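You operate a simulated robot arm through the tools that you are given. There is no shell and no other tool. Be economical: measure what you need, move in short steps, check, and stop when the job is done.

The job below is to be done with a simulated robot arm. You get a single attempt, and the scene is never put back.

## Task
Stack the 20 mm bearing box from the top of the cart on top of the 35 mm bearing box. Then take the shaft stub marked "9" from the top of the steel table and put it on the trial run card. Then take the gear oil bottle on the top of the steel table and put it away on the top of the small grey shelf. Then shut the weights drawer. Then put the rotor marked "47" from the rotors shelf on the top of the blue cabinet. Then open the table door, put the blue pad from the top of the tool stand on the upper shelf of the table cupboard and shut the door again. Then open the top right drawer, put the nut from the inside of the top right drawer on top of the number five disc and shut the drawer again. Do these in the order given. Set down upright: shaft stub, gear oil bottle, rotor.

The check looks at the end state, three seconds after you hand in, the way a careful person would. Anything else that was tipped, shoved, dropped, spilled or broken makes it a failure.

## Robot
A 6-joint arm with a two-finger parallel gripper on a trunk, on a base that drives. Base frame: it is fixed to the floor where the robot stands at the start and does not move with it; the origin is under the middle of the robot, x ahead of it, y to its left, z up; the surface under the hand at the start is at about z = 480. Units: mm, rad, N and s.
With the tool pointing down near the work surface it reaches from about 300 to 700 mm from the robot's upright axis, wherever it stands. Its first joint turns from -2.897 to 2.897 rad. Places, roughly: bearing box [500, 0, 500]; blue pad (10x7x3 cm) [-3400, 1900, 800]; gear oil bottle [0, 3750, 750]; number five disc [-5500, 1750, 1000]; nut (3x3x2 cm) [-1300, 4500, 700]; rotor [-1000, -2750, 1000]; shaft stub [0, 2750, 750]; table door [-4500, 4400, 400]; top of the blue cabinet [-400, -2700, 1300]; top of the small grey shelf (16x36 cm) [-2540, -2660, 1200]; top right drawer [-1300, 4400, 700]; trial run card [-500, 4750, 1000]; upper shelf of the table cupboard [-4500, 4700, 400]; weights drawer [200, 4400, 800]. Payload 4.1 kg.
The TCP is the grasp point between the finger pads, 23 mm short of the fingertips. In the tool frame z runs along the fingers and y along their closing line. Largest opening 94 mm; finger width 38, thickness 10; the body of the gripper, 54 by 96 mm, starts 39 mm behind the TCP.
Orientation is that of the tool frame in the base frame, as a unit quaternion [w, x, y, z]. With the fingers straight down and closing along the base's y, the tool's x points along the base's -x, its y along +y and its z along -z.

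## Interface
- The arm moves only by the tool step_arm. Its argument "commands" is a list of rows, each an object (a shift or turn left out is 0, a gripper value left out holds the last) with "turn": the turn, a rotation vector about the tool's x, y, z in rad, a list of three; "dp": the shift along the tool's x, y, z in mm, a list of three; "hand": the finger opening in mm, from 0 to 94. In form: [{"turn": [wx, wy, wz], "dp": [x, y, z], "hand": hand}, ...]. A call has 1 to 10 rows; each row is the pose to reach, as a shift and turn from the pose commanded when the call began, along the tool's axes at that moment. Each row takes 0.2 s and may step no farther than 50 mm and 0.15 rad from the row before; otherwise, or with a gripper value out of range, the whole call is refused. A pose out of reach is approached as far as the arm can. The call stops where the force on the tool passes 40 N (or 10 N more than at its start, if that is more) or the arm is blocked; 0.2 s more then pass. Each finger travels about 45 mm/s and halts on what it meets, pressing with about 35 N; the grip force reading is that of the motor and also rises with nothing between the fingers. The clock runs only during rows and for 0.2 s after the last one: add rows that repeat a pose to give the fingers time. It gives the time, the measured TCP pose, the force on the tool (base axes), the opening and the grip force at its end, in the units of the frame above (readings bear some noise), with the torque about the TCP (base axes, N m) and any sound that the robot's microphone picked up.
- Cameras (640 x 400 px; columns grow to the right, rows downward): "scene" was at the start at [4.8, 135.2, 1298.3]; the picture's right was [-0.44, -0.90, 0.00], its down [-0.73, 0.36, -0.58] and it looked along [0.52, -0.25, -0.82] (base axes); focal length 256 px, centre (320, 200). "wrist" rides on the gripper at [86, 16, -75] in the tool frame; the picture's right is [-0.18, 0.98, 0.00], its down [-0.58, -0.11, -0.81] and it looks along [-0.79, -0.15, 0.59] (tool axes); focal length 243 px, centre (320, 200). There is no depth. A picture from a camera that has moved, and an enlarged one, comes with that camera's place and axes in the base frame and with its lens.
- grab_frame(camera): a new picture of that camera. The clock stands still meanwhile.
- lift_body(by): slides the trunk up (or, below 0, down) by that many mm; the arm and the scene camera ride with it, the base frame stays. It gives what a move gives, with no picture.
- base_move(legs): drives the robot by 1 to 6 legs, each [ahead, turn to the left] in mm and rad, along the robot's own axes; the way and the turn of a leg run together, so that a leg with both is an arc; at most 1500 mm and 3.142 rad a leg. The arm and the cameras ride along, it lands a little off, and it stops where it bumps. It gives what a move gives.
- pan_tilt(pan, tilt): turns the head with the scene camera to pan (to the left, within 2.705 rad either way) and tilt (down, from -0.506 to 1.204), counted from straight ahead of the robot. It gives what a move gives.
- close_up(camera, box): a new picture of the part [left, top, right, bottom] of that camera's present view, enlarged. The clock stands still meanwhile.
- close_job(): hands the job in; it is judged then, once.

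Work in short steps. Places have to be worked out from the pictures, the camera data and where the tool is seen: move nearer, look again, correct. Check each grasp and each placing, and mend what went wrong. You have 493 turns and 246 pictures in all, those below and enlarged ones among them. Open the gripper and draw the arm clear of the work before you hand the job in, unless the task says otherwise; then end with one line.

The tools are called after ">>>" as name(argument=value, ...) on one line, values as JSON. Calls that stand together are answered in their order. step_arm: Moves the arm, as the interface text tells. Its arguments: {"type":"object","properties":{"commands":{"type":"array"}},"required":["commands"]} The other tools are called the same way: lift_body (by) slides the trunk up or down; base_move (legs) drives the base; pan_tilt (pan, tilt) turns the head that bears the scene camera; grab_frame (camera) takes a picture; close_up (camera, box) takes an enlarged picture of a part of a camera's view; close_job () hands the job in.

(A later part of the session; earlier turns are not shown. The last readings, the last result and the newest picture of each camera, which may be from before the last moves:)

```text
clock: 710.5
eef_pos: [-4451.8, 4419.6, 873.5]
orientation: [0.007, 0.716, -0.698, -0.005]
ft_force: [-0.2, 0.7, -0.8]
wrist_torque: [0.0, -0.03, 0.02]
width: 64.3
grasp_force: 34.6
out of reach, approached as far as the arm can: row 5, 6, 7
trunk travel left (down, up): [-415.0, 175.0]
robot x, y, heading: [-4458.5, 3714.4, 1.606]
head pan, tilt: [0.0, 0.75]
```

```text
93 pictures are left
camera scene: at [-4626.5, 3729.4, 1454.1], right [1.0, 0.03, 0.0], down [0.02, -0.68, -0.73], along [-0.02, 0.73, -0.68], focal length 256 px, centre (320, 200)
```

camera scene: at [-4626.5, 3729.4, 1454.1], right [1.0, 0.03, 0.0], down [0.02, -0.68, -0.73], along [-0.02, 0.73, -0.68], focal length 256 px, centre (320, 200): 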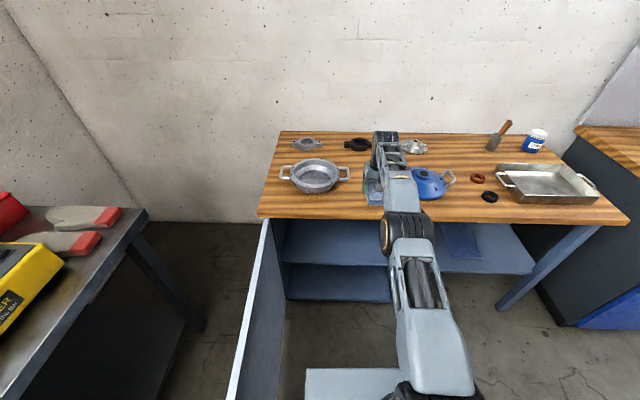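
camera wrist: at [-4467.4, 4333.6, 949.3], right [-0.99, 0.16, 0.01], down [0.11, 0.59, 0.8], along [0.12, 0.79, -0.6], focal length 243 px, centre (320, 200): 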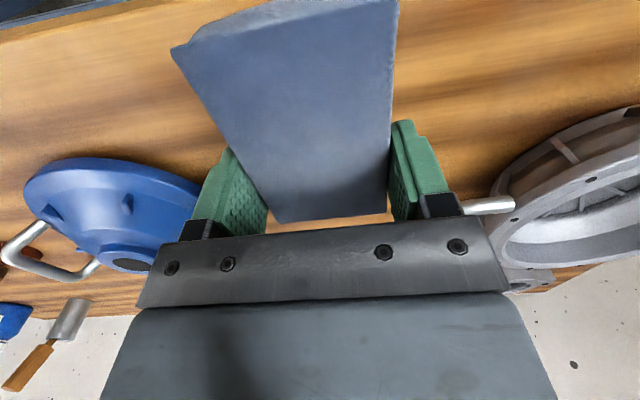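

The pad is above the free strip. I lower toward the table.

>>> step_arm(commands=[{"dp": [0, 0, 15]}, {"dp": [0, 0, 28]}, {"dp": [0, 0, 33]}, {"dp": [0, 0, 37]}, {"dp": [0, 0, 37]}])

>>> step_arm(commands=[{"dp": [0, 0, 3]}, {"dp": [0, 0, 6]}, {"dp": [0, 0, 9]}, {"dp": [0, 0, 9]}])

```text
clock: 711.6
eef_pos: [-4453.0, 4420.5, 835.1]
orientation: [0.007, 0.715, -0.699, -0.004]
ft_force: [0.5, -1.3, -0.4]
wrist_torque: [0.02, 0.0, 0.0]
width: 64.2
grasp_force: 34.3
trunk travel left (down, up): [-415.0, 175.0]
robot x, y, heading: [-4458.6, 3710.1, 1.604]
head pan, tilt: [0.0, 0.75]
```

```text
clock: 712.6
eef_pos: [-4453.3, 4419.1, 829.5]
orientation: [0.006, 0.716, -0.698, -0.004]
ft_force: [-0.3, 0.2, 1.8]
wrist_torque: [0.1, -0.1, -0.03]
width: 64.2
grasp_force: 35.4
trunk travel left (down, up): [-415.0, 175.0]
robot x, y, heading: [-4457.7, 3711.0, 1.6]
head pan, tilt: [0.0, 0.75]
```

>>> step_arm(commands=[{"dp": [0, 0, 2]}, {"dp": [0, 0, 4]}, {"dp": [0, 0, 4]}])

```text
clock: 713.5
eef_pos: [-4454.0, 4419.1, 827.9]
orientation: [0.004, 0.715, -0.699, -0.006]
ft_force: [-0.7, 3.2, 28.7]
wrist_torque: [-0.84, -0.93, 0.05]
width: 64.3
grasp_force: 35.0
trunk travel left (down, up): [-415.0, 175.0]
robot x, y, heading: [-4458.1, 3709.5, 1.604]
head pan, tilt: [0.0, 0.75]
```

The pad is on the table. I release it, rise and draw back.

>>> step_arm(commands=[{"dp": [0, 0, -4]}, {"dp": [0, 0, -5], "hand": 78}, {"dp": [0, 0, -5], "hand": 90}, {"dp": [0, 0, -5], "hand": 90}, {"dp": [0, 0, -5], "hand": 90}])

>>> step_arm(commands=[{"dp": [0, 0, -45]}, {"dp": [0, 0, -90]}, {"dp": [0, 0, -130]}, {"dp": [45, 0, -150]}, {"dp": [90, 0, -160]}, {"dp": [135, 0, -160]}, {"dp": [180, 0, -160]}, {"dp": [220, 0, -160]}])

>>> grab_frame(camera="scene")

```text
clock: 714.6
eef_pos: [-4452.9, 4419.3, 828.7]
orientation: [0.007, 0.716, -0.698, -0.005]
ft_force: [-0.2, 0.4, 0.2]
wrist_torque: [0.0, -0.03, -0.01]
width: 89.9
grasp_force: 0.1
trunk travel left (down, up): [-415.0, 175.0]
robot x, y, heading: [-4459.3, 3711.0, 1.604]
head pan, tilt: [0.0, 0.75]
```

```text
clock: 716.5
eef_pos: [-4448.7, 4394.8, 991.3]
orientation: [0.007, 0.716, -0.699, -0.005]
ft_force: [0.2, 0.1, 0.5]
wrist_torque: [-0.01, -0.02, 0.0]
width: 90.1
grasp_force: 0.2
out of reach, approached as far as the arm can: row 2, 3, 4, 5, 6, 7, 8
trunk travel left (down, up): [-415.0, 175.0]
robot x, y, heading: [-4460.9, 3709.1, 1.6]
head pan, tilt: [0.0, 0.75]
```

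```text
92 pictures are left
camera scene: at [-4626.5, 3729.1, 1454.1], right [1.0, 0.03, 0.0], down [0.02, -0.68, -0.73], along [-0.02, 0.73, -0.68], focal length 256 px, centre (320, 200)
```

scene: 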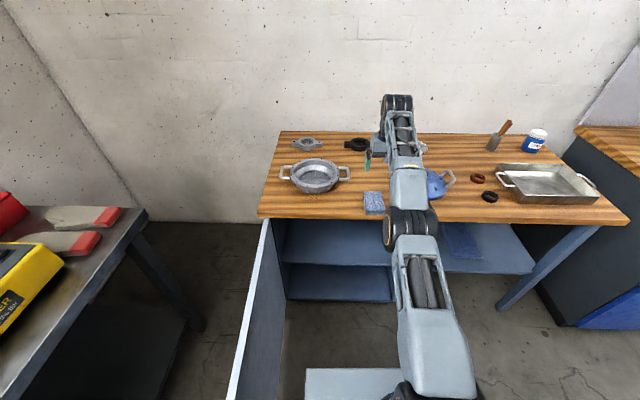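

The pad lies near the front edge. I retract the arm further, then pitch the hand.

>>> step_arm(commands=[{"dp": [40, 0, 0]}, {"dp": [80, 0, 0]}, {"dp": [120, 0, 0]}, {"dp": [160, 0, 0]}, {"dp": [190, 0, 0]}, {"dp": [190, 0, 0]}])

>>> close_up(camera="scene", box=[240, 150, 460, 310])

```text
clock: 717.9
eef_pos: [-4447.4, 4392.7, 992.8]
orientation: [0.007, 0.716, -0.699, -0.004]
ft_force: [0.1, 0.0, -0.8]
wrist_torque: [-0.01, -0.02, -0.03]
width: 90.3
grasp_force: 0.0
out of reach, approached as far as the arm can: row 1, 2, 3, 4, 5, 6
trunk travel left (down, up): [-415.0, 175.0]
robot x, y, heading: [-4454.7, 3707.8, 1.596]
head pan, tilt: [0.0, 0.75]
```

```text
2.50 times, centred on (350, 230) of scene
camera zoom: at [-4626.5, 3729.1, 1454.1], right [1.0, 0.03, 0.0], down [0.02, -0.68, -0.73], along [-0.02, 0.73, -0.68], focal length 641 px, centre (245, 125)
```

zoom: 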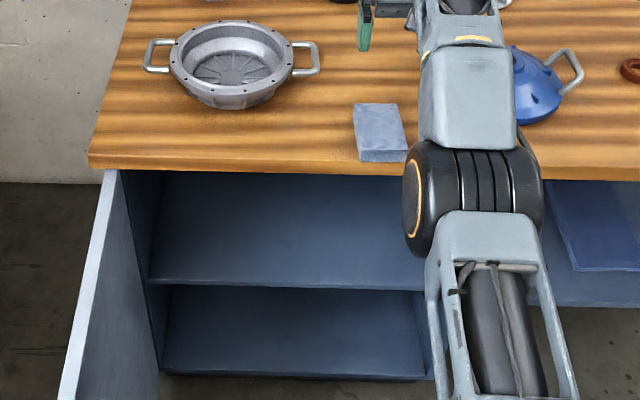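

The arm is in an awkward spot; I go down 90 mm first (still above the pad) and then back.

>>> step_arm(commands=[{"dp": [0, 0, 30]}, {"dp": [0, 0, 60]}, {"dp": [0, 0, 90]}, {"dp": [0, 0, 90]}])

>>> step_arm(commands=[{"dp": [30, 0, 0]}, {"dp": [65, 0, 0]}, {"dp": [100, 0, -5]}, {"dp": [140, 0, -20]}, {"dp": [180, 0, -40]}, {"dp": [210, 0, -60]}, {"dp": [210, 0, -60]}])

```text
clock: 718.9
eef_pos: [-4449.1, 4411.3, 910.6]
orientation: [0.007, 0.716, -0.698, -0.004]
ft_force: [0.1, -0.4, -0.2]
wrist_torque: [-0.02, -0.04, 0.04]
width: 90.0
grasp_force: 0.1
out of reach, approached as far as the arm can: row 1, 2, 3, 4
trunk travel left (down, up): [-415.0, 175.0]
robot x, y, heading: [-4458.4, 3713.2, 1.6]
head pan, tilt: [0.0, 0.75]
```

```text
clock: 720.5
eef_pos: [-4444.6, 4407.8, 930.5]
orientation: [0.007, 0.715, -0.699, -0.004]
ft_force: [-0.6, -0.2, 0.3]
wrist_torque: [-0.02, -0.04, -0.02]
width: 90.1
grasp_force: 0.0
out of reach, approached as far as the arm can: row 1, 2, 3, 4, 5, 6, 7
trunk travel left (down, up): [-415.0, 175.0]
robot x, y, heading: [-4457.1, 3709.3, 1.599]
head pan, tilt: [0.0, 0.75]
```

I undo the last yaw turn (where it became stuck) and try to retreat.

>>> step_arm(commands=[{"turn": [0, 0, -0.07]}, {"turn": [0, 0, -0.14]}, {"dp": [30, 0, -10], "turn": [0, 0, -0.14]}, {"dp": [70, 0, -20], "turn": [0, 0, -0.14]}, {"dp": [110, 0, -30], "turn": [0, 0, -0.14]}, {"dp": [110, 0, -30], "turn": [0, 0, -0.14]}])

>>> grab_frame(camera="scene")

```text
clock: 721.9
eef_pos: [-4442.2, 4403.5, 951.1]
orientation: [0.006, 0.762, -0.647, -0.004]
ft_force: [0.1, -0.3, -0.2]
wrist_torque: [0.02, 0.02, -0.03]
width: 90.4
grasp_force: 0.1
out of reach, approached as far as the arm can: row 3, 4, 5, 6
trunk travel left (down, up): [-415.0, 175.0]
robot x, y, heading: [-4457.6, 3711.8, 1.601]
head pan, tilt: [0.0, 0.75]
```

```text
90 pictures are left
camera scene: at [-4626.5, 3729.2, 1454.1], right [1.0, 0.03, 0.0], down [0.02, -0.68, -0.73], along [-0.02, 0.73, -0.68], focal length 256 px, centre (320, 200)
```

scene: 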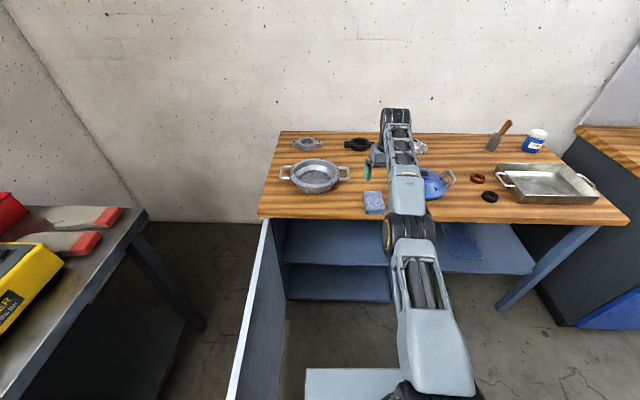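

The arm is stretched straight and the solver is stuck there. I try a target well inside: down and back together.

>>> step_arm(commands=[{"dp": [30, 0, 20], "turn": [0, -0.1, 0]}, {"dp": [60, 0, 40], "turn": [0, -0.2, 0]}, {"dp": [95, 0, 50], "turn": [0, -0.3, 0]}, {"dp": [130, 0, 60], "turn": [0, -0.4, 0]}, {"dp": [165, 0, 60], "turn": [0, -0.5, 0]}, {"dp": [200, 0, 60], "turn": [0, -0.6, 0]}, {"dp": [200, 0, 60], "turn": [0, -0.6, 0]}])

```text
clock: 723.0
eef_pos: [-4414.3, 4459.3, 853.6]
orientation: [-0.07, 0.762, -0.634, -0.11]
ft_force: [-0.6, -0.5, 9.8]
wrist_torque: [-0.23, 0.5, 0.07]
width: 90.3
grasp_force: 0.9
out of reach, approached as far as the arm can: row 1, 2, 3, 4, 5
trunk travel left (down, up): [-415.0, 175.0]
robot x, y, heading: [-4460.0, 3710.9, 1.598]
head pan, tilt: [0.0, 0.75]
stopped in row 5: the force on the tool passed its limit at 44 N (the readings are from after the stop); the commanded pose is now the measured one
```

It touched something; I look right away.

>>> grab_frame(camera="wrist")

>>> close_up(camera="scene", box=[260, 100, 480, 240])

```text
89 pictures are left
camera wrist: at [-4411.0, 4356.3, 904.1], right [-1.0, -0.01, 0.08], down [0.07, 0.37, 0.92], along [-0.03, 0.93, -0.37], focal length 243 px, centre (320, 200)
```

wrist: 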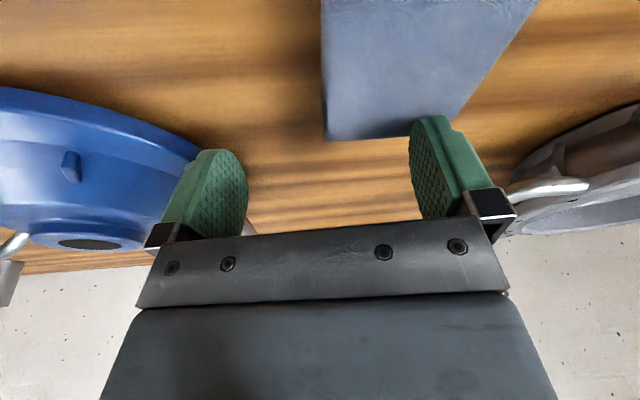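

```text
2.86 times, centred on (370, 170) of scene
camera zoom: at [-4626.6, 3727.8, 1454.2], right [1.0, 0.03, 0.0], down [0.02, -0.68, -0.73], along [-0.02, 0.73, -0.68], focal length 733 px, centre (177, 286)
```

zoom: 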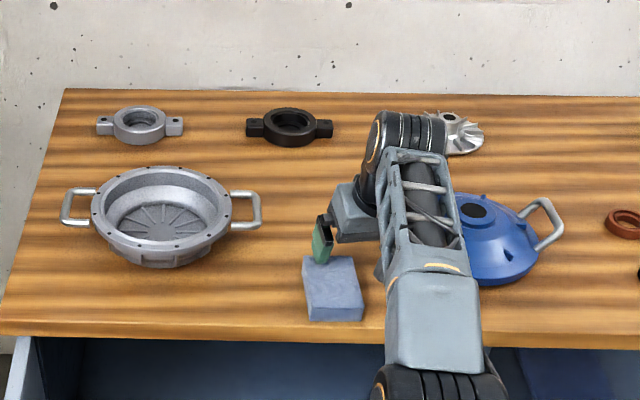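

The cap hasn't moved; the finger just touched the pad's rear edge. I lift with the trunk (no arm solving) and back the base away to sort the arm out in free space.

>>> lift_body(by=120)

>>> base_move(legs=[[-350, 0]])

>>> step_arm(commands=[{"dp": [30, 0, 30]}, {"dp": [60, 0, 60]}, {"dp": [90, 0, 90]}, {"dp": [120, 0, 120]}, {"dp": [150, 0, 150]}, {"dp": [180, 0, 170]}, {"dp": [180, 0, 170]}])

>>> grab_frame(camera="scene")

```text
clock: 724.5
eef_pos: [-4413.6, 4459.9, 968.8]
orientation: [-0.069, 0.762, -0.635, -0.107]
ft_force: [-0.2, -0.5, -0.4]
wrist_torque: [0.02, 0.02, 0.01]
width: 89.9
grasp_force: 0.0
trunk travel left (down, up): [-535.0, 55.0]
robot x, y, heading: [-4461.0, 3711.7, 1.601]
head pan, tilt: [0.0, 0.75]
```

```text
clock: 726.8
eef_pos: [-4403.3, 4105.2, 970.2]
orientation: [-0.068, 0.762, -0.635, -0.108]
ft_force: [-0.3, 0.0, 0.1]
wrist_torque: [0.02, 0.01, -0.01]
width: 90.0
grasp_force: 0.0
trunk travel left (down, up): [-535.0, 55.0]
robot x, y, heading: [-4448.6, 3358.6, 1.597]
head pan, tilt: [0.0, 0.75]
```

```text
clock: 728.4
eef_pos: [-4386.3, 3973.8, 759.5]
orientation: [-0.07, 0.762, -0.635, -0.108]
ft_force: [0.0, -0.6, 0.6]
wrist_torque: [0.03, -0.02, -0.01]
width: 89.9
grasp_force: 0.0
out of reach, approached as far as the arm can: row 1, 2
trunk travel left (down, up): [-535.0, 55.0]
robot x, y, heading: [-4445.2, 3352.8, 1.6]
head pan, tilt: [0.0, 0.75]
```

```text
87 pictures are left
camera scene: at [-4615.8, 3374.9, 1574.2], right [1.0, 0.03, 0.0], down [0.02, -0.68, -0.73], along [-0.02, 0.73, -0.68], focal length 256 px, centre (320, 200)
```

scene: 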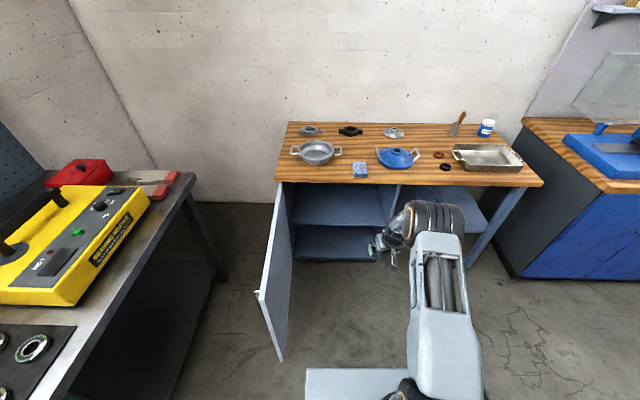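

Freed. I now turn the hand to a clean 60° forward pitch facing north while raising it.

>>> step_arm(commands=[{"dp": [4, 2.5, -25], "turn": [0.0235, -0.132, 0.022]}, {"dp": [7, 5, -50], "turn": [0.047, -0.264, 0.044]}, {"dp": [11, 7.5, -75], "turn": [0.0705, -0.395, 0.066]}, {"dp": [15, 10, -100], "turn": [0.094, -0.527, 0.088]}, {"dp": [18, 12.5, -125], "turn": [0.1175, -0.659, 0.11]}, {"dp": [22, 15, -150], "turn": [0.141, -0.791, 0.132]}, {"dp": [22, 15, -150], "turn": [0.141, -0.791, 0.132]}])

>>> grab_frame(camera="wrist")

```text
clock: 730.0
eef_pos: [-4381.2, 3924.8, 909.9]
orientation: [0.34, -0.608, 0.62, 0.362]
ft_force: [-0.2, 0.2, -0.3]
wrist_torque: [0.01, 0.01, 0.0]
width: 90.2
grasp_force: 0.2
out of reach, approached as far as the arm can: row 2, 3, 5, 6, 7
trunk travel left (down, up): [-535.0, 55.0]
robot x, y, heading: [-4447.9, 3356.7, 1.602]
head pan, tilt: [0.0, 0.75]
```

```text
86 pictures are left
camera wrist: at [-4400.0, 3817.4, 874.9], right [-0.98, 0.09, 0.19], down [0.14, -0.4, 0.91], along [0.16, 0.91, 0.38], focal length 243 px, centre (320, 200)
```

wrist: 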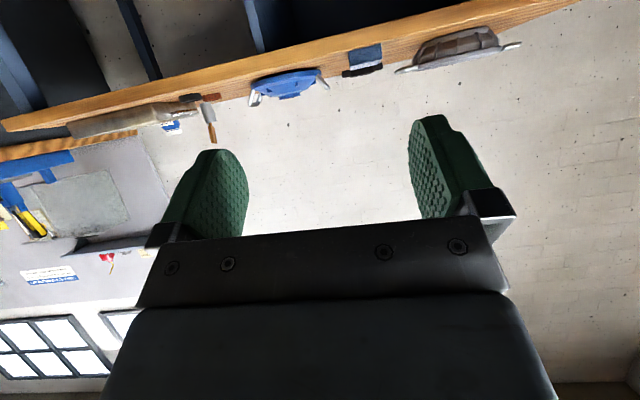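

Good orientation, but the arm prefers the hand left of centre and a lower trunk. I adjust both.

>>> lift_body(by=-300)

>>> step_arm(commands=[{"dp": [-33, 20, -19]}, {"dp": [-66, 40, -38]}, {"dp": [-100, 60, -57]}, {"dp": [-133, 80, -76]}, {"dp": [-166, 100, -95]}, {"dp": [-199, 120, -115]}, {"dp": [-199, 120, -115]}])

```text
clock: 733.0
eef_pos: [-4380.7, 3925.8, 609.1]
orientation: [0.339, -0.609, 0.62, 0.361]
ft_force: [-0.5, 0.6, 0.1]
wrist_torque: [0.03, -0.02, 0.0]
width: 89.8
grasp_force: 0.0
trunk travel left (down, up): [-235.0, 355.0]
robot x, y, heading: [-4447.4, 3356.6, 1.601]
head pan, tilt: [0.0, 0.75]
```

```text
clock: 734.6
eef_pos: [-4451.5, 3925.9, 839.7]
orientation: [0.335, -0.611, 0.618, 0.364]
ft_force: [-0.3, 0.7, 0.0]
wrist_torque: [0.0, -0.02, 0.0]
width: 89.8
grasp_force: 0.1
out of reach, approached as far as the arm can: row 1, 2, 3, 4, 5, 6
trunk travel left (down, up): [-235.0, 355.0]
robot x, y, heading: [-4448.1, 3355.8, 1.601]
head pan, tilt: [0.0, 0.75]
```

Close to what I want. I straighten the small roll error, square the base, and drive up to the pad.

>>> step_arm(commands=[{"turn": [0.031, -0.015, -0.029]}, {"turn": [0.031, -0.015, -0.029]}])

>>> base_move(legs=[[0, -0.03], [330, 0]])

>>> grab_frame(camera="wrist")

>>> grab_frame(camera="scene")

```text
clock: 735.2
eef_pos: [-4461.0, 3921.4, 832.4]
orientation: [-0.314, 0.623, -0.621, -0.357]
ft_force: [-0.3, 0.7, 0.4]
wrist_torque: [0.03, 0.01, 0.01]
width: 89.8
grasp_force: 0.0
out of reach, approached as far as the arm can: row 1
trunk travel left (down, up): [-235.0, 355.0]
robot x, y, heading: [-4448.3, 3356.1, 1.604]
head pan, tilt: [0.0, 0.75]
```

```text
clock: 737.7
eef_pos: [-4444.7, 4249.3, 832.8]
orientation: [0.32, -0.612, 0.632, 0.351]
ft_force: [-0.5, -0.5, -0.1]
wrist_torque: [0.01, 0.03, 0.03]
width: 89.8
grasp_force: 0.1
trunk travel left (down, up): [-235.0, 355.0]
robot x, y, heading: [-4450.6, 3683.2, 1.575]
head pan, tilt: [0.0, 0.75]
```

```text
85 pictures are left
camera wrist: at [-4463.0, 4140.0, 803.3], right [-0.97, 0.1, 0.21], down [0.16, -0.36, 0.92], along [0.17, 0.93, 0.33], focal length 243 px, centre (320, 200)
```

wrist: 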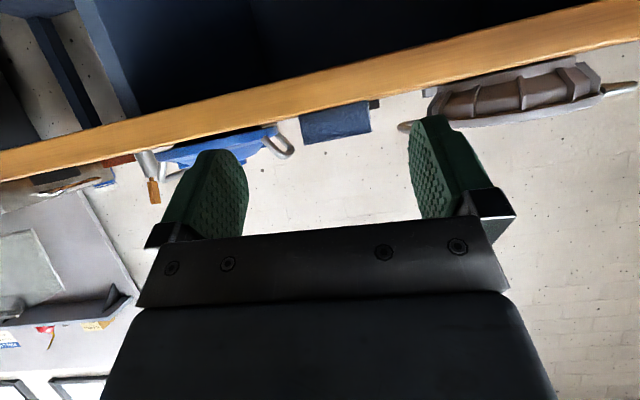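

```text
84 pictures are left
camera scene: at [-4615.1, 3707.3, 1274.1], right [1.0, 0.0, 0.0], down [0.0, -0.68, -0.73], along [0.0, 0.73, -0.68], focal length 256 px, centre (320, 200)
```

scene: 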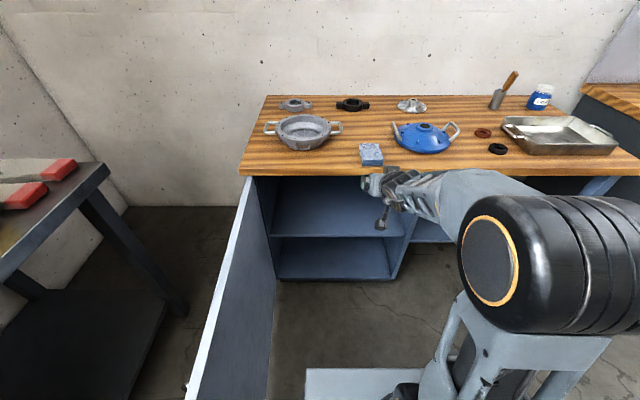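

The pad is straight ahead at (-4452, 4402). I move in around it at z≈840.

>>> step_arm(commands=[{"dp": [-10, 2, 5]}, {"dp": [-28, 4, 32]}, {"dp": [-46, 6, 60]}, {"dp": [-64, 8, 87]}, {"dp": [-82, 8, 112]}, {"dp": [-82, 8, 112]}])

>>> grab_frame(camera="wrist")

>>> close_up(camera="scene", box=[320, 120, 440, 220])

```text
clock: 739.1
eef_pos: [-4450.9, 4389.2, 840.2]
orientation: [0.32, -0.613, 0.631, 0.352]
ft_force: [-0.5, -0.6, 0.1]
wrist_torque: [0.0, -0.02, 0.01]
width: 90.1
grasp_force: 0.1
trunk travel left (down, up): [-235.0, 355.0]
robot x, y, heading: [-4448.4, 3678.0, 1.569]
head pan, tilt: [0.0, 0.75]
```

```text
83 pictures are left
camera wrist: at [-4470.1, 4279.3, 810.2], right [-0.97, 0.1, 0.21], down [0.16, -0.35, 0.92], along [0.17, 0.93, 0.33], focal length 243 px, centre (320, 200)
```

wrist: 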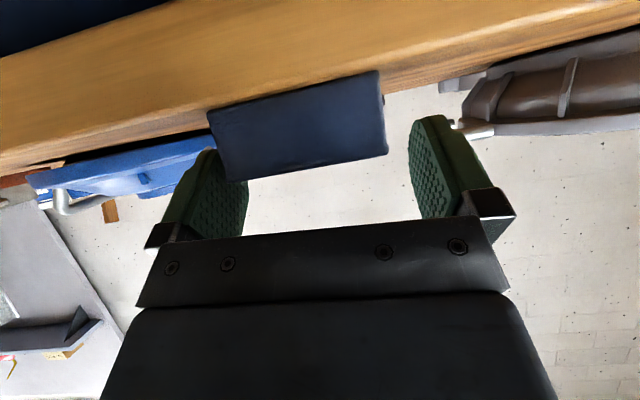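

```text
4.00 times, centred on (380, 170) of scene
camera zoom: at [-4615.1, 3707.6, 1274.1], right [1.0, 0.0, 0.0], down [0.0, -0.68, -0.73], along [0.0, 0.73, -0.68], focal length 1026 px, centre (80, 320)
```

zoom: 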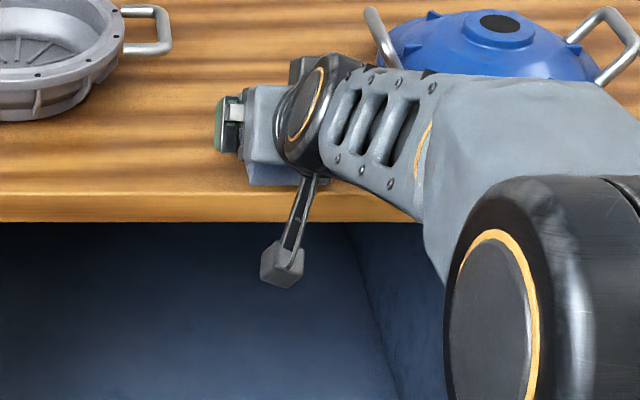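

The pad lies between the fingers. I close on it and lift.

>>> step_arm(commands=[{"dp": [0, 2, 0], "hand": 76}, {"dp": [0, 2, 0], "hand": 62}, {"dp": [0, 2, 0], "hand": 55}, {"dp": [0, 2, 0], "hand": 55}, {"dp": [0, 2, 0], "hand": 55}])

>>> step_arm(commands=[{"dp": [-17, 0, -11]}, {"dp": [-33, 0, -22]}, {"dp": [-33, 0, -22]}])

>>> grab_frame(camera="wrist")

```text
clock: 740.3
eef_pos: [-4452.0, 4387.6, 840.2]
orientation: [0.318, -0.614, 0.63, 0.353]
ft_force: [0.8, 0.6, 0.5]
wrist_torque: [-0.01, 0.0, -0.03]
width: 64.3
grasp_force: 34.7
trunk travel left (down, up): [-235.0, 355.0]
robot x, y, heading: [-4446.9, 3683.1, 1.573]
head pan, tilt: [0.0, 0.75]
```

```text
clock: 741.1
eef_pos: [-4450.3, 4385.9, 880.9]
orientation: [0.319, -0.613, 0.631, 0.352]
ft_force: [-0.8, 0.0, -0.5]
wrist_torque: [-0.04, 0.03, -0.02]
width: 64.2
grasp_force: 35.0
trunk travel left (down, up): [-235.0, 355.0]
robot x, y, heading: [-4446.2, 3683.6, 1.573]
head pan, tilt: [0.0, 0.75]
```

```text
81 pictures are left
camera wrist: at [-4470.1, 4278.4, 850.6], right [-0.97, 0.1, 0.21], down [0.16, -0.36, 0.92], along [0.17, 0.93, 0.33], focal length 243 px, centre (320, 200)
```

wrist: 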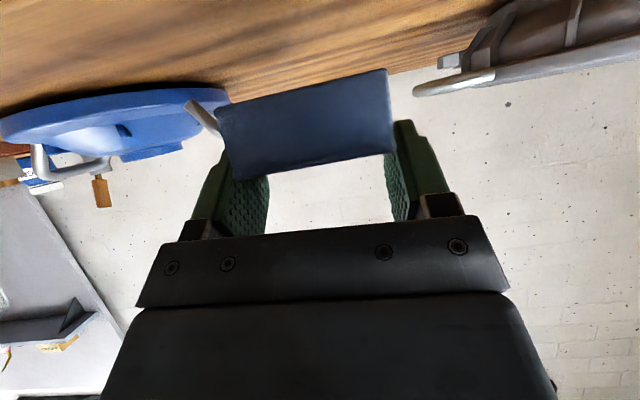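

The pad is held pitched. I draw back off the table edge, lower the trunk fully, and test reaching the upper shelf height (≈415–430).

>>> step_arm(commands=[{"dp": [20, 0, -30]}, {"dp": [42, 0, -63]}, {"dp": [64, 0, -96]}, {"dp": [86, 0, -129]}, {"dp": [86, 0, -129]}])

>>> lift_body(by=-230)

>>> step_arm(commands=[{"dp": [30, 0, 18]}, {"dp": [60, 0, 38]}, {"dp": [90, 0, 58]}, {"dp": [120, 0, 78]}, {"dp": [120, 0, 78]}])

>>> grab_frame(camera="scene")

```text
clock: 742.3
eef_pos: [-4450.7, 4231.5, 879.8]
orientation: [0.32, -0.613, 0.631, 0.352]
ft_force: [0.4, 0.2, 0.2]
wrist_torque: [-0.03, 0.0, 0.03]
width: 64.5
grasp_force: 34.5
trunk travel left (down, up): [-235.0, 355.0]
robot x, y, heading: [-4447.0, 3680.3, 1.571]
head pan, tilt: [0.0, 0.75]
```

```text
clock: 744.8
eef_pos: [-4450.2, 4230.9, 650.0]
orientation: [0.32, -0.613, 0.632, 0.351]
ft_force: [0.0, 0.9, -1.1]
wrist_torque: [-0.02, 0.0, 0.01]
width: 64.2
grasp_force: 35.3
trunk travel left (down, up): [-5.0, 585.0]
robot x, y, heading: [-4448.2, 3684.0, 1.57]
head pan, tilt: [0.0, 0.75]
```

```text
clock: 746.0
eef_pos: [-4432.1, 4233.8, 516.4]
orientation: [0.314, -0.616, 0.629, 0.355]
ft_force: [0.1, 0.2, -0.6]
wrist_torque: [-0.02, 0.02, 0.0]
width: 64.5
grasp_force: 35.2
out of reach, approached as far as the arm can: row 1, 2, 3, 4, 5
trunk travel left (down, up): [-5.0, 585.0]
robot x, y, heading: [-4449.9, 3687.6, 1.57]
head pan, tilt: [0.0, 0.75]
```

```text
80 pictures are left
camera scene: at [-4615.1, 3707.5, 1044.1], right [1.0, 0.0, 0.0], down [0.0, -0.68, -0.73], along [0.0, 0.73, -0.68], focal length 256 px, centre (320, 200)
```

scene: 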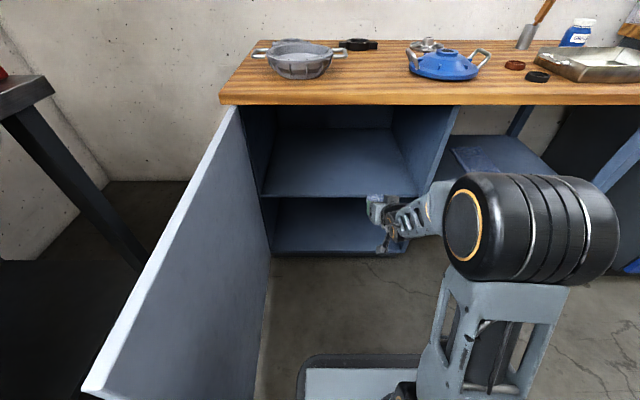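

The reach works with only a small sideways drift, which is harmless. The shelf top is near z≈432, front edge y≈4385. I drive 110 mm nearer, then extend in.

>>> base_move(legs=[[110, 0]])

>>> step_arm(commands=[{"dp": [-16, 0, 25]}, {"dp": [-32, 0, 49]}, {"dp": [-48, 0, 73]}, {"dp": [-64, 0, 97]}, {"dp": [-64, 0, 97]}])

>>> grab_frame(camera="scene")

>>> grab_frame(camera="wrist")

```text
clock: 747.1
eef_pos: [-4431.4, 4343.4, 518.6]
orientation: [0.315, -0.615, 0.629, 0.355]
ft_force: [-0.2, 0.2, -0.7]
wrist_torque: [0.0, 0.04, -0.03]
width: 64.5
grasp_force: 34.6
trunk travel left (down, up): [-5.0, 585.0]
robot x, y, heading: [-4446.4, 3795.1, 1.569]
head pan, tilt: [0.0, 0.75]
```

```text
clock: 748.4
eef_pos: [-4433.2, 4460.7, 519.2]
orientation: [0.315, -0.616, 0.629, 0.355]
ft_force: [0.5, 0.2, -1.1]
wrist_torque: [0.0, 0.0, 0.04]
width: 64.4
grasp_force: 35.0
trunk travel left (down, up): [-5.0, 585.0]
robot x, y, heading: [-4444.4, 3792.5, 1.57]
head pan, tilt: [0.0, 0.75]
```

```text
79 pictures are left
camera scene: at [-4614.9, 3818.1, 1044.1], right [1.0, 0.0, 0.0], down [0.0, -0.68, -0.73], along [0.0, 0.73, -0.68], focal length 256 px, centre (320, 200)
```

scene: 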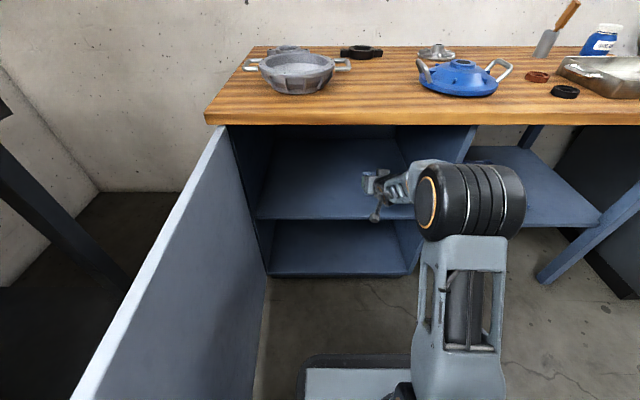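

```text
78 pictures are left
camera wrist: at [-4450.9, 4351.3, 489.7], right [-0.97, 0.09, 0.21], down [0.17, -0.35, 0.92], along [0.16, 0.93, 0.33], focal length 243 px, centre (320, 200)
```

wrist: 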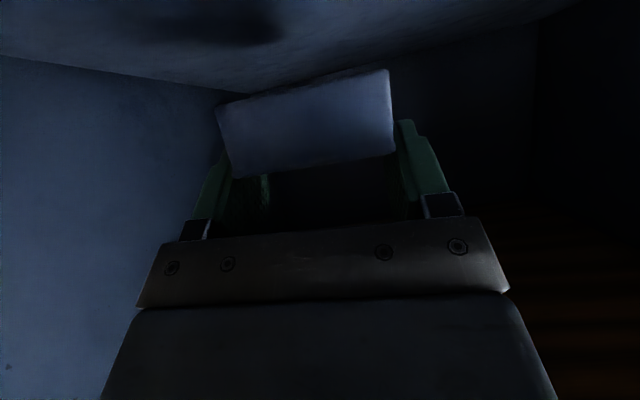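

In position above the upper shelf. I lower toward it.

>>> step_arm(commands=[{"dp": [12.5, -1, 8]}, {"dp": [25, -2, 16.5]}, {"dp": [31, -2, 20.5]}, {"dp": [35, -2.5, 23]}, {"dp": [35, -2.5, 23]}])

>>> grab_frame(camera="wrist")

```text
clock: 749.5
eef_pos: [-4432.5, 4460.5, 476.0]
orientation: [0.313, -0.616, 0.63, 0.355]
ft_force: [0.8, -0.6, -0.4]
wrist_torque: [0.01, -0.03, 0.01]
width: 64.3
grasp_force: 35.2
trunk travel left (down, up): [-5.0, 585.0]
robot x, y, heading: [-4447.3, 3793.4, 1.573]
head pan, tilt: [0.0, 0.75]
```

```text
77 pictures are left
camera wrist: at [-4450.8, 4350.7, 447.3], right [-0.97, 0.09, 0.21], down [0.17, -0.35, 0.92], along [0.16, 0.93, 0.33], focal length 243 px, centre (320, 200)
```

wrist: 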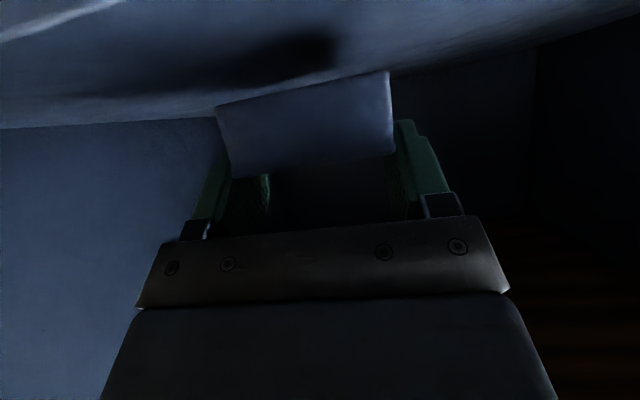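

Nearly there. I inch down until contact.

>>> step_arm(commands=[{"dp": [2.5, 0, 1.6]}, {"dp": [5, 0, 3.3]}, {"dp": [7.5, 0, 5]}, {"dp": [7.5, 0, 5]}])

>>> step_arm(commands=[{"dp": [2, 0, 1.2]}, {"dp": [4, 0, 2.5]}, {"dp": [5.5, 0, 3.5]}, {"dp": [5.5, 0, 3.5]}])

```text
clock: 750.5
eef_pos: [-4433.9, 4459.9, 467.3]
orientation: [0.314, -0.616, 0.629, 0.355]
ft_force: [0.7, 0.1, -1.4]
wrist_torque: [0.0, -0.02, -0.01]
width: 64.2
grasp_force: 34.8
trunk travel left (down, up): [-5.0, 585.0]
robot x, y, heading: [-4449.2, 3792.7, 1.569]
head pan, tilt: [0.0, 0.75]
```

```text
clock: 751.5
eef_pos: [-4431.8, 4459.9, 460.2]
orientation: [0.313, -0.616, 0.629, 0.356]
ft_force: [-0.4, -0.1, -0.7]
wrist_torque: [-0.01, -0.01, 0.03]
width: 64.4
grasp_force: 34.6
trunk travel left (down, up): [-5.0, 585.0]
robot x, y, heading: [-4449.1, 3795.5, 1.566]
head pan, tilt: [0.0, 0.75]
```

>>> grab_frame(camera="wrist")

>>> step_arm(commands=[{"dp": [2, 0, 1.2]}, {"dp": [4, 0, 2.5]}, {"dp": [6, 0, 3.8]}, {"dp": [6, 0, 3.8]}])

```text
76 pictures are left
camera wrist: at [-4451.1, 4350.9, 432.2], right [-0.97, 0.09, 0.21], down [0.17, -0.35, 0.92], along [0.16, 0.93, 0.32], focal length 243 px, centre (320, 200)
```

wrist: 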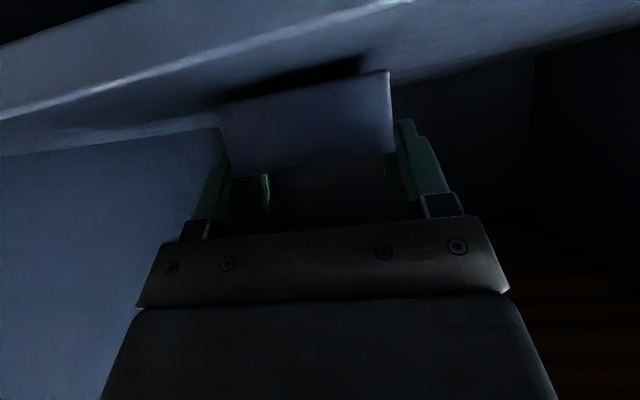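

```text
clock: 752.5
eef_pos: [-4432.8, 4460.5, 456.4]
orientation: [0.313, -0.617, 0.627, 0.358]
ft_force: [0.2, -0.2, 10.7]
wrist_torque: [0.54, -0.32, -0.01]
width: 64.0
grasp_force: 34.8
trunk travel left (down, up): [-5.0, 585.0]
robot x, y, heading: [-4445.9, 3794.4, 1.568]
head pan, tilt: [0.0, 0.75]
```

Contact at last. A touch more, then release and withdraw.

>>> step_arm(commands=[{"dp": [1.7, 0, 1.1]}, {"dp": [1.7, 0, 1.1]}, {"dp": [0, 0, 0], "hand": 72}, {"dp": [0, 0, 0], "hand": 84}, {"dp": [0, 0, 0], "hand": 90}, {"dp": [0, 0, 0], "hand": 90}])

>>> grab_frame(camera="wrist")

```text
clock: 754.0
eef_pos: [-4433.8, 4459.8, 455.1]
orientation: [0.311, -0.618, 0.627, 0.357]
ft_force: [0.6, 1.0, 0.8]
wrist_torque: [-0.06, 0.0, -0.03]
width: 89.8
grasp_force: 0.1
trunk travel left (down, up): [-5.0, 585.0]
robot x, y, heading: [-4448.2, 3793.3, 1.57]
head pan, tilt: [0.0, 0.75]
```

```text
75 pictures are left
camera wrist: at [-4451.0, 4350.5, 425.2], right [-0.97, 0.09, 0.22], down [0.17, -0.35, 0.92], along [0.15, 0.93, 0.32], focal length 243 px, centre (320, 200)
```

wrist: 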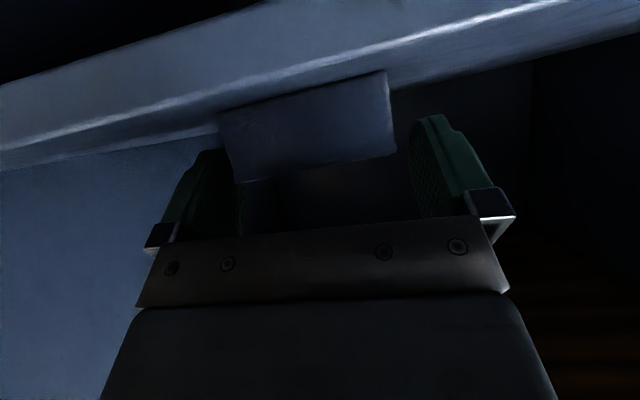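

The pad lies on the upper shelf. I withdraw straight out.

>>> step_arm(commands=[{"dp": [-4, 0, -3]}, {"dp": [12, 0, -28]}, {"dp": [32, 0, -58]}, {"dp": [52, 0, -88]}, {"dp": [58, 0, -97]}])

>>> base_move(legs=[[-400, 0]])

>>> grab_frame(camera="scene")

```text
clock: 755.1
eef_pos: [-4419.8, 4348.0, 461.9]
orientation: [0.311, -0.618, 0.628, 0.358]
ft_force: [0.4, -0.2, -0.3]
wrist_torque: [0.0, -0.01, 0.02]
width: 89.8
grasp_force: 0.0
out of reach, approached as far as the arm can: row 2, 3, 4, 5
trunk travel left (down, up): [-5.0, 585.0]
robot x, y, heading: [-4446.0, 3800.6, 1.568]
head pan, tilt: [0.0, 0.75]
```

```text
clock: 757.6
eef_pos: [-4417.7, 3951.5, 461.7]
orientation: [0.311, -0.616, 0.629, 0.357]
ft_force: [0.0, 0.6, 0.8]
wrist_torque: [0.03, 0.01, 0.01]
width: 89.7
grasp_force: 0.1
trunk travel left (down, up): [-5.0, 585.0]
robot x, y, heading: [-4448.1, 3401.3, 1.566]
head pan, tilt: [0.0, 0.75]
```

```text
74 pictures are left
camera scene: at [-4616.3, 3422.6, 1044.1], right [1.0, -0.01, 0.0], down [0.0, -0.68, -0.73], along [0.0, 0.73, -0.68], focal length 256 px, centre (320, 200)
```

scene: 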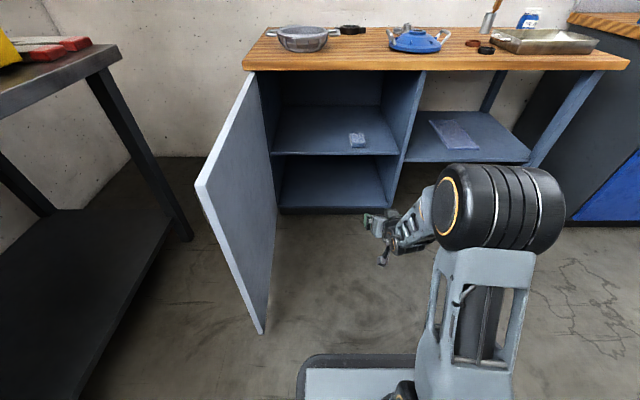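

The pad is in place. To shut the door I must push it from outside. I back off, raise the hand to mid-door, then swing the arm to the left pointing north-east, well clear of the door.

>>> base_move(legs=[[-280, 0]])

>>> step_arm(commands=[{"dp": [-25, 2, -20], "hand": 0}, {"dp": [-50, 4, -42]}, {"dp": [-75, 6, -64]}, {"dp": [-100, 8, -90]}, {"dp": [-115, 10, -120]}, {"dp": [-120, 11, -150]}, {"dp": [-120, 11, -150]}])

```text
clock: 759.6
eef_pos: [-4421.0, 3671.2, 462.7]
orientation: [0.312, -0.616, 0.629, 0.357]
ft_force: [0.5, 0.7, 0.7]
wrist_torque: [0.0, -0.01, 0.0]
width: 90.0
grasp_force: 0.2
trunk travel left (down, up): [-5.0, 585.0]
robot x, y, heading: [-4449.3, 3116.9, 1.562]
head pan, tilt: [0.0, 0.75]
```

```text
clock: 761.2
eef_pos: [-4420.9, 3613.8, 646.9]
orientation: [0.311, -0.617, 0.628, 0.357]
ft_force: [-0.9, -0.7, 0.5]
wrist_torque: [0.0, -0.01, 0.03]
width: 0.0
grasp_force: 34.7
trunk travel left (down, up): [-5.0, 585.0]
robot x, y, heading: [-4449.6, 3122.9, 1.566]
head pan, tilt: [0.0, 0.75]
```

>>> step_arm(commands=[{"dp": [14.4, 39.5, -17.4], "turn": [0.055, -0.004, 0.036]}, {"dp": [28.7, 79, -34.7], "turn": [0.111, -0.007, 0.073]}, {"dp": [43, 118.6, -52], "turn": [0.166, -0.011, 0.109]}, {"dp": [57.5, 158, -69.5], "turn": [0.221, -0.015, 0.145]}, {"dp": [71.8, 197.7, -86.8], "turn": [0.277, -0.018, 0.182]}, {"dp": [86, 237, -104], "turn": [0.332, -0.022, 0.218]}, {"dp": [100.5, 276.8, -121.5], "turn": [0.388, -0.025, 0.255]}, {"dp": [115, 316, -139], "turn": [0.443, -0.029, 0.291]}, {"dp": [129, 356, -156], "turn": [0.498, -0.033, 0.327]}, {"dp": [143.6, 395, -173.6], "turn": [0.554, -0.036, 0.364]}])

>>> grab_frame(camera="scene")

```text
clock: 763.4
eef_pos: [-4812.8, 3382.4, 645.0]
orientation: [0.409, -0.379, 0.797, 0.232]
ft_force: [1.1, 0.5, 0.5]
wrist_torque: [0.03, 0.01, -0.02]
width: 0.0
grasp_force: 34.8
out of reach, approached as far as the arm can: row 1, 2
trunk travel left (down, up): [-5.0, 585.0]
robot x, y, heading: [-4451.1, 3120.6, 1.565]
head pan, tilt: [0.0, 0.75]
```

```text
73 pictures are left
camera scene: at [-4617.6, 3143.3, 1044.2], right [1.0, 0.0, 0.0], down [0.0, -0.68, -0.73], along [0.0, 0.73, -0.68], focal length 256 px, centre (320, 200)
```

scene: 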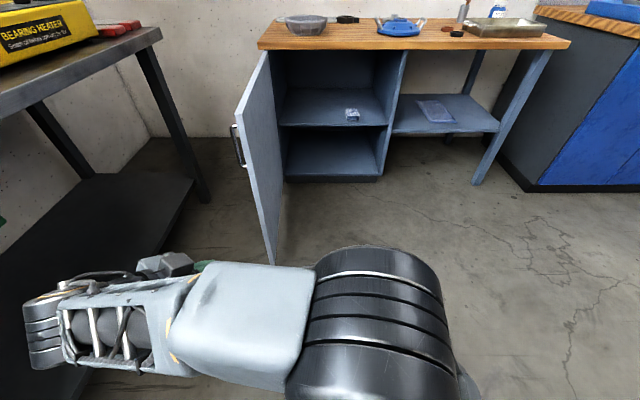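

Door edge is near x≈-4830 (90° open). I lower the hand below the handle's height and then drive so that the fingertips come to the outer side of the door.

>>> step_arm(commands=[{"dp": [35, 0, 23]}, {"dp": [70, 0, 46]}, {"dp": [105, 0, 70]}, {"dp": [138, 0, 92]}, {"dp": [138, 0, 92]}])

```text
clock: 764.6
eef_pos: [-4819.3, 3390.2, 481.3]
orientation: [0.408, -0.379, 0.797, 0.232]
ft_force: [-0.3, 0.1, -0.3]
wrist_torque: [0.0, -0.05, -0.01]
width: 0.0
grasp_force: 35.1
trunk travel left (down, up): [-5.0, 585.0]
robot x, y, heading: [-4447.6, 3120.7, 1.569]
head pan, tilt: [0.0, 0.75]
```

>>> base_move(legs=[[0, 0.18], [470, 0], [0, -0.18]])

>>> grab_frame(camera="scene")

>>> grab_frame(camera="wrist")

```text
clock: 768.8
eef_pos: [-4899.1, 3850.7, 481.4]
orientation: [0.411, -0.377, 0.797, 0.231]
ft_force: [-0.2, 0.5, 0.4]
wrist_torque: [-0.03, 0.0, 0.01]
width: 0.4
grasp_force: 34.9
trunk travel left (down, up): [-5.0, 585.0]
robot x, y, heading: [-4530.6, 3579.0, 1.562]
head pan, tilt: [0.0, 0.75]
```

```text
72 pictures are left
camera scene: at [-4698.1, 3604.4, 1044.1], right [1.0, -0.01, 0.0], down [-0.01, -0.68, -0.73], along [0.01, 0.73, -0.68], focal length 256 px, centre (320, 200)
```

scene: 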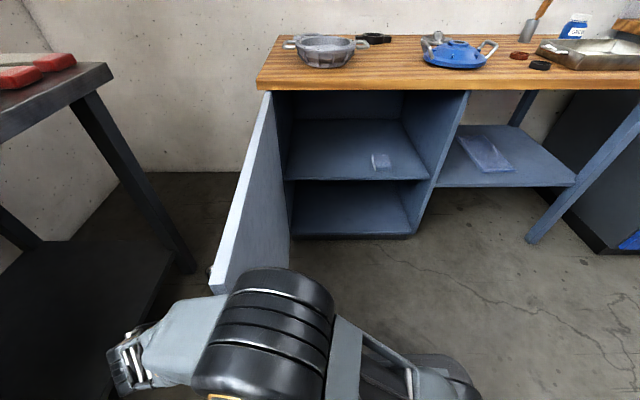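

```text
71 pictures are left
camera wrist: at [-4981.3, 3775.2, 453.0], right [-0.71, 0.67, 0.21], down [-0.08, -0.37, 0.92], along [0.7, 0.64, 0.32], focal length 243 px, centre (320, 200)
```

wrist: 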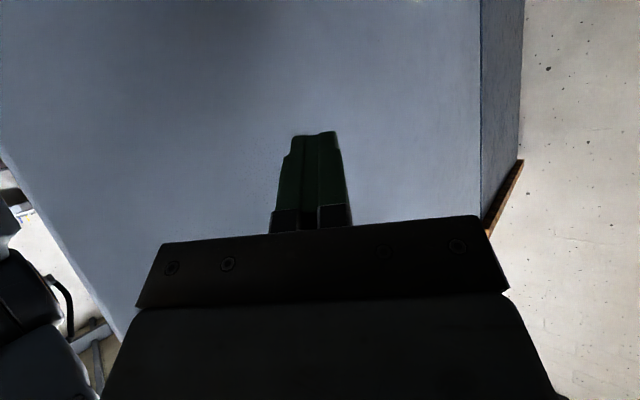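

The fingertips face the door's outer side. I push it eastward.

>>> step_arm(commands=[{"dp": [-10, -18.6, 13]}, {"dp": [-20, -37, 26]}, {"dp": [-30, -56, 39]}, {"dp": [-40, -74, 52]}, {"dp": [-50, -93, 65]}, {"dp": [-60, -111, 78]}, {"dp": [-70, -130, 91]}, {"dp": [-80, -149, 104]}])

>>> grab_frame(camera="scene")

```text
clock: 769.7
eef_pos: [-4821.1, 3856.0, 479.9]
orientation: [0.403, -0.384, 0.797, 0.236]
ft_force: [-11.2, -1.3, -7.9]
wrist_torque: [0.45, -0.85, -0.4]
width: 0.3
grasp_force: 35.1
trunk travel left (down, up): [-5.0, 585.0]
robot x, y, heading: [-4532.8, 3579.0, 1.561]
head pan, tilt: [0.0, 0.75]
stopped in row 4: the force on the tool passed its limit at 67 N (the readings are from after the stop); the commanded pose is now the measured one
```

```text
70 pictures are left
camera scene: at [-4698.9, 3604.3, 1043.8], right [1.0, -0.01, 0.0], down [-0.01, -0.68, -0.73], along [0.01, 0.73, -0.68], focal length 256 px, centre (320, 200)
```

scene: 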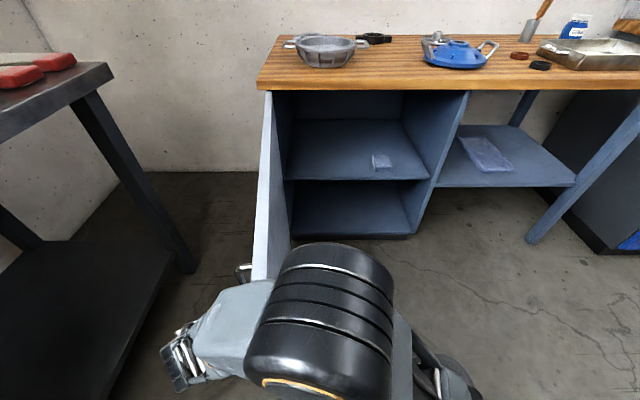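

The door moves; the push was a bit brisk. I continue in smaller steps.

>>> step_arm(commands=[{"dp": [-4, -7.5, 5]}, {"dp": [-8, -15, 10.5]}, {"dp": [-12, -22.5, 16]}, {"dp": [-16, -30, 21]}, {"dp": [-20, -37, 26]}, {"dp": [-24, -45, 31]}, {"dp": [-28, -52, 36]}, {"dp": [-32, -60, 42]}])

>>> grab_frame(camera="scene")

```text
clock: 770.0
eef_pos: [-4822.0, 3855.3, 481.4]
orientation: [0.4, -0.387, 0.796, 0.238]
ft_force: [-16.2, 0.3, -12.1]
wrist_torque: [0.45, -1.22, -0.55]
width: 0.0
grasp_force: 34.5
trunk travel left (down, up): [-5.0, 585.0]
robot x, y, heading: [-4530.1, 3579.6, 1.562]
head pan, tilt: [0.0, 0.75]
stopped in row 1: the force on the tool passed its limit at 57 N (the readings are from after the stop); the commanded pose is now the measured one
```

```text
69 pictures are left
camera scene: at [-4699.2, 3604.5, 1043.8], right [1.0, -0.01, 0.0], down [0.0, -0.68, -0.73], along [0.01, 0.73, -0.68], focal length 256 px, centre (320, 200)
```

scene: 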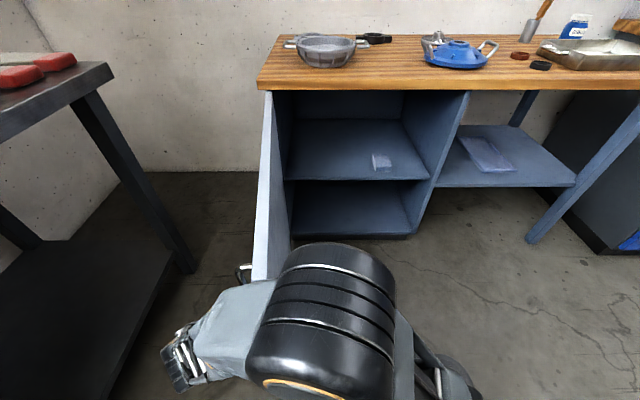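

The elbow stands in the door's path on the inner side. I back the hand off, raise the trunk 160 mm so the elbow passes above the door's top, and push again.

>>> step_arm(commands=[{"dp": [10, 18.6, -13]}, {"dp": [20, 37, -26]}, {"dp": [30, 56, -39]}, {"dp": [30, 56, -39]}])

>>> lift_body(by=190)

>>> grab_frame(camera="scene")

>>> grab_frame(camera="wrist")

```text
clock: 771.0
eef_pos: [-4895.7, 3849.6, 483.7]
orientation: [0.4, -0.386, 0.796, 0.238]
ft_force: [0.1, -0.3, 0.3]
wrist_torque: [-0.02, 0.03, 0.01]
width: 0.2
grasp_force: 35.1
trunk travel left (down, up): [-5.0, 585.0]
robot x, y, heading: [-4533.2, 3580.4, 1.564]
head pan, tilt: [0.0, 0.75]
```

```text
clock: 773.1
eef_pos: [-4894.9, 3849.3, 673.8]
orientation: [0.401, -0.386, 0.796, 0.238]
ft_force: [-0.1, 0.0, -0.4]
wrist_torque: [0.01, -0.02, 0.0]
width: 0.1
grasp_force: 35.2
trunk travel left (down, up): [-195.0, 395.0]
robot x, y, heading: [-4532.0, 3580.7, 1.565]
head pan, tilt: [0.0, 0.75]
```

```text
68 pictures are left
camera scene: at [-4698.2, 3604.2, 1234.1], right [1.0, -0.01, 0.0], down [-0.01, -0.68, -0.73], along [0.01, 0.73, -0.68], focal length 256 px, centre (320, 200)
```

scene: 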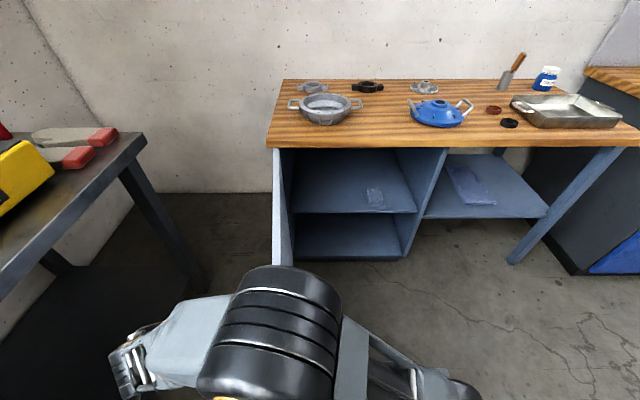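

```text
67 pictures are left
camera wrist: at [-4976.5, 3770.7, 646.3], right [-0.72, 0.66, 0.22], down [-0.06, -0.37, 0.93], along [0.69, 0.66, 0.31], focal length 243 px, centre (320, 200)
```

wrist: 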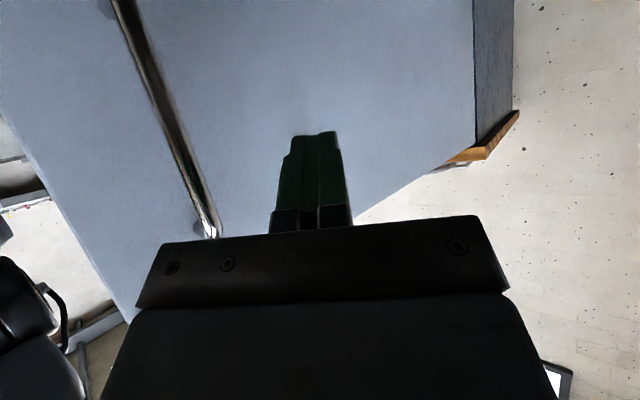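

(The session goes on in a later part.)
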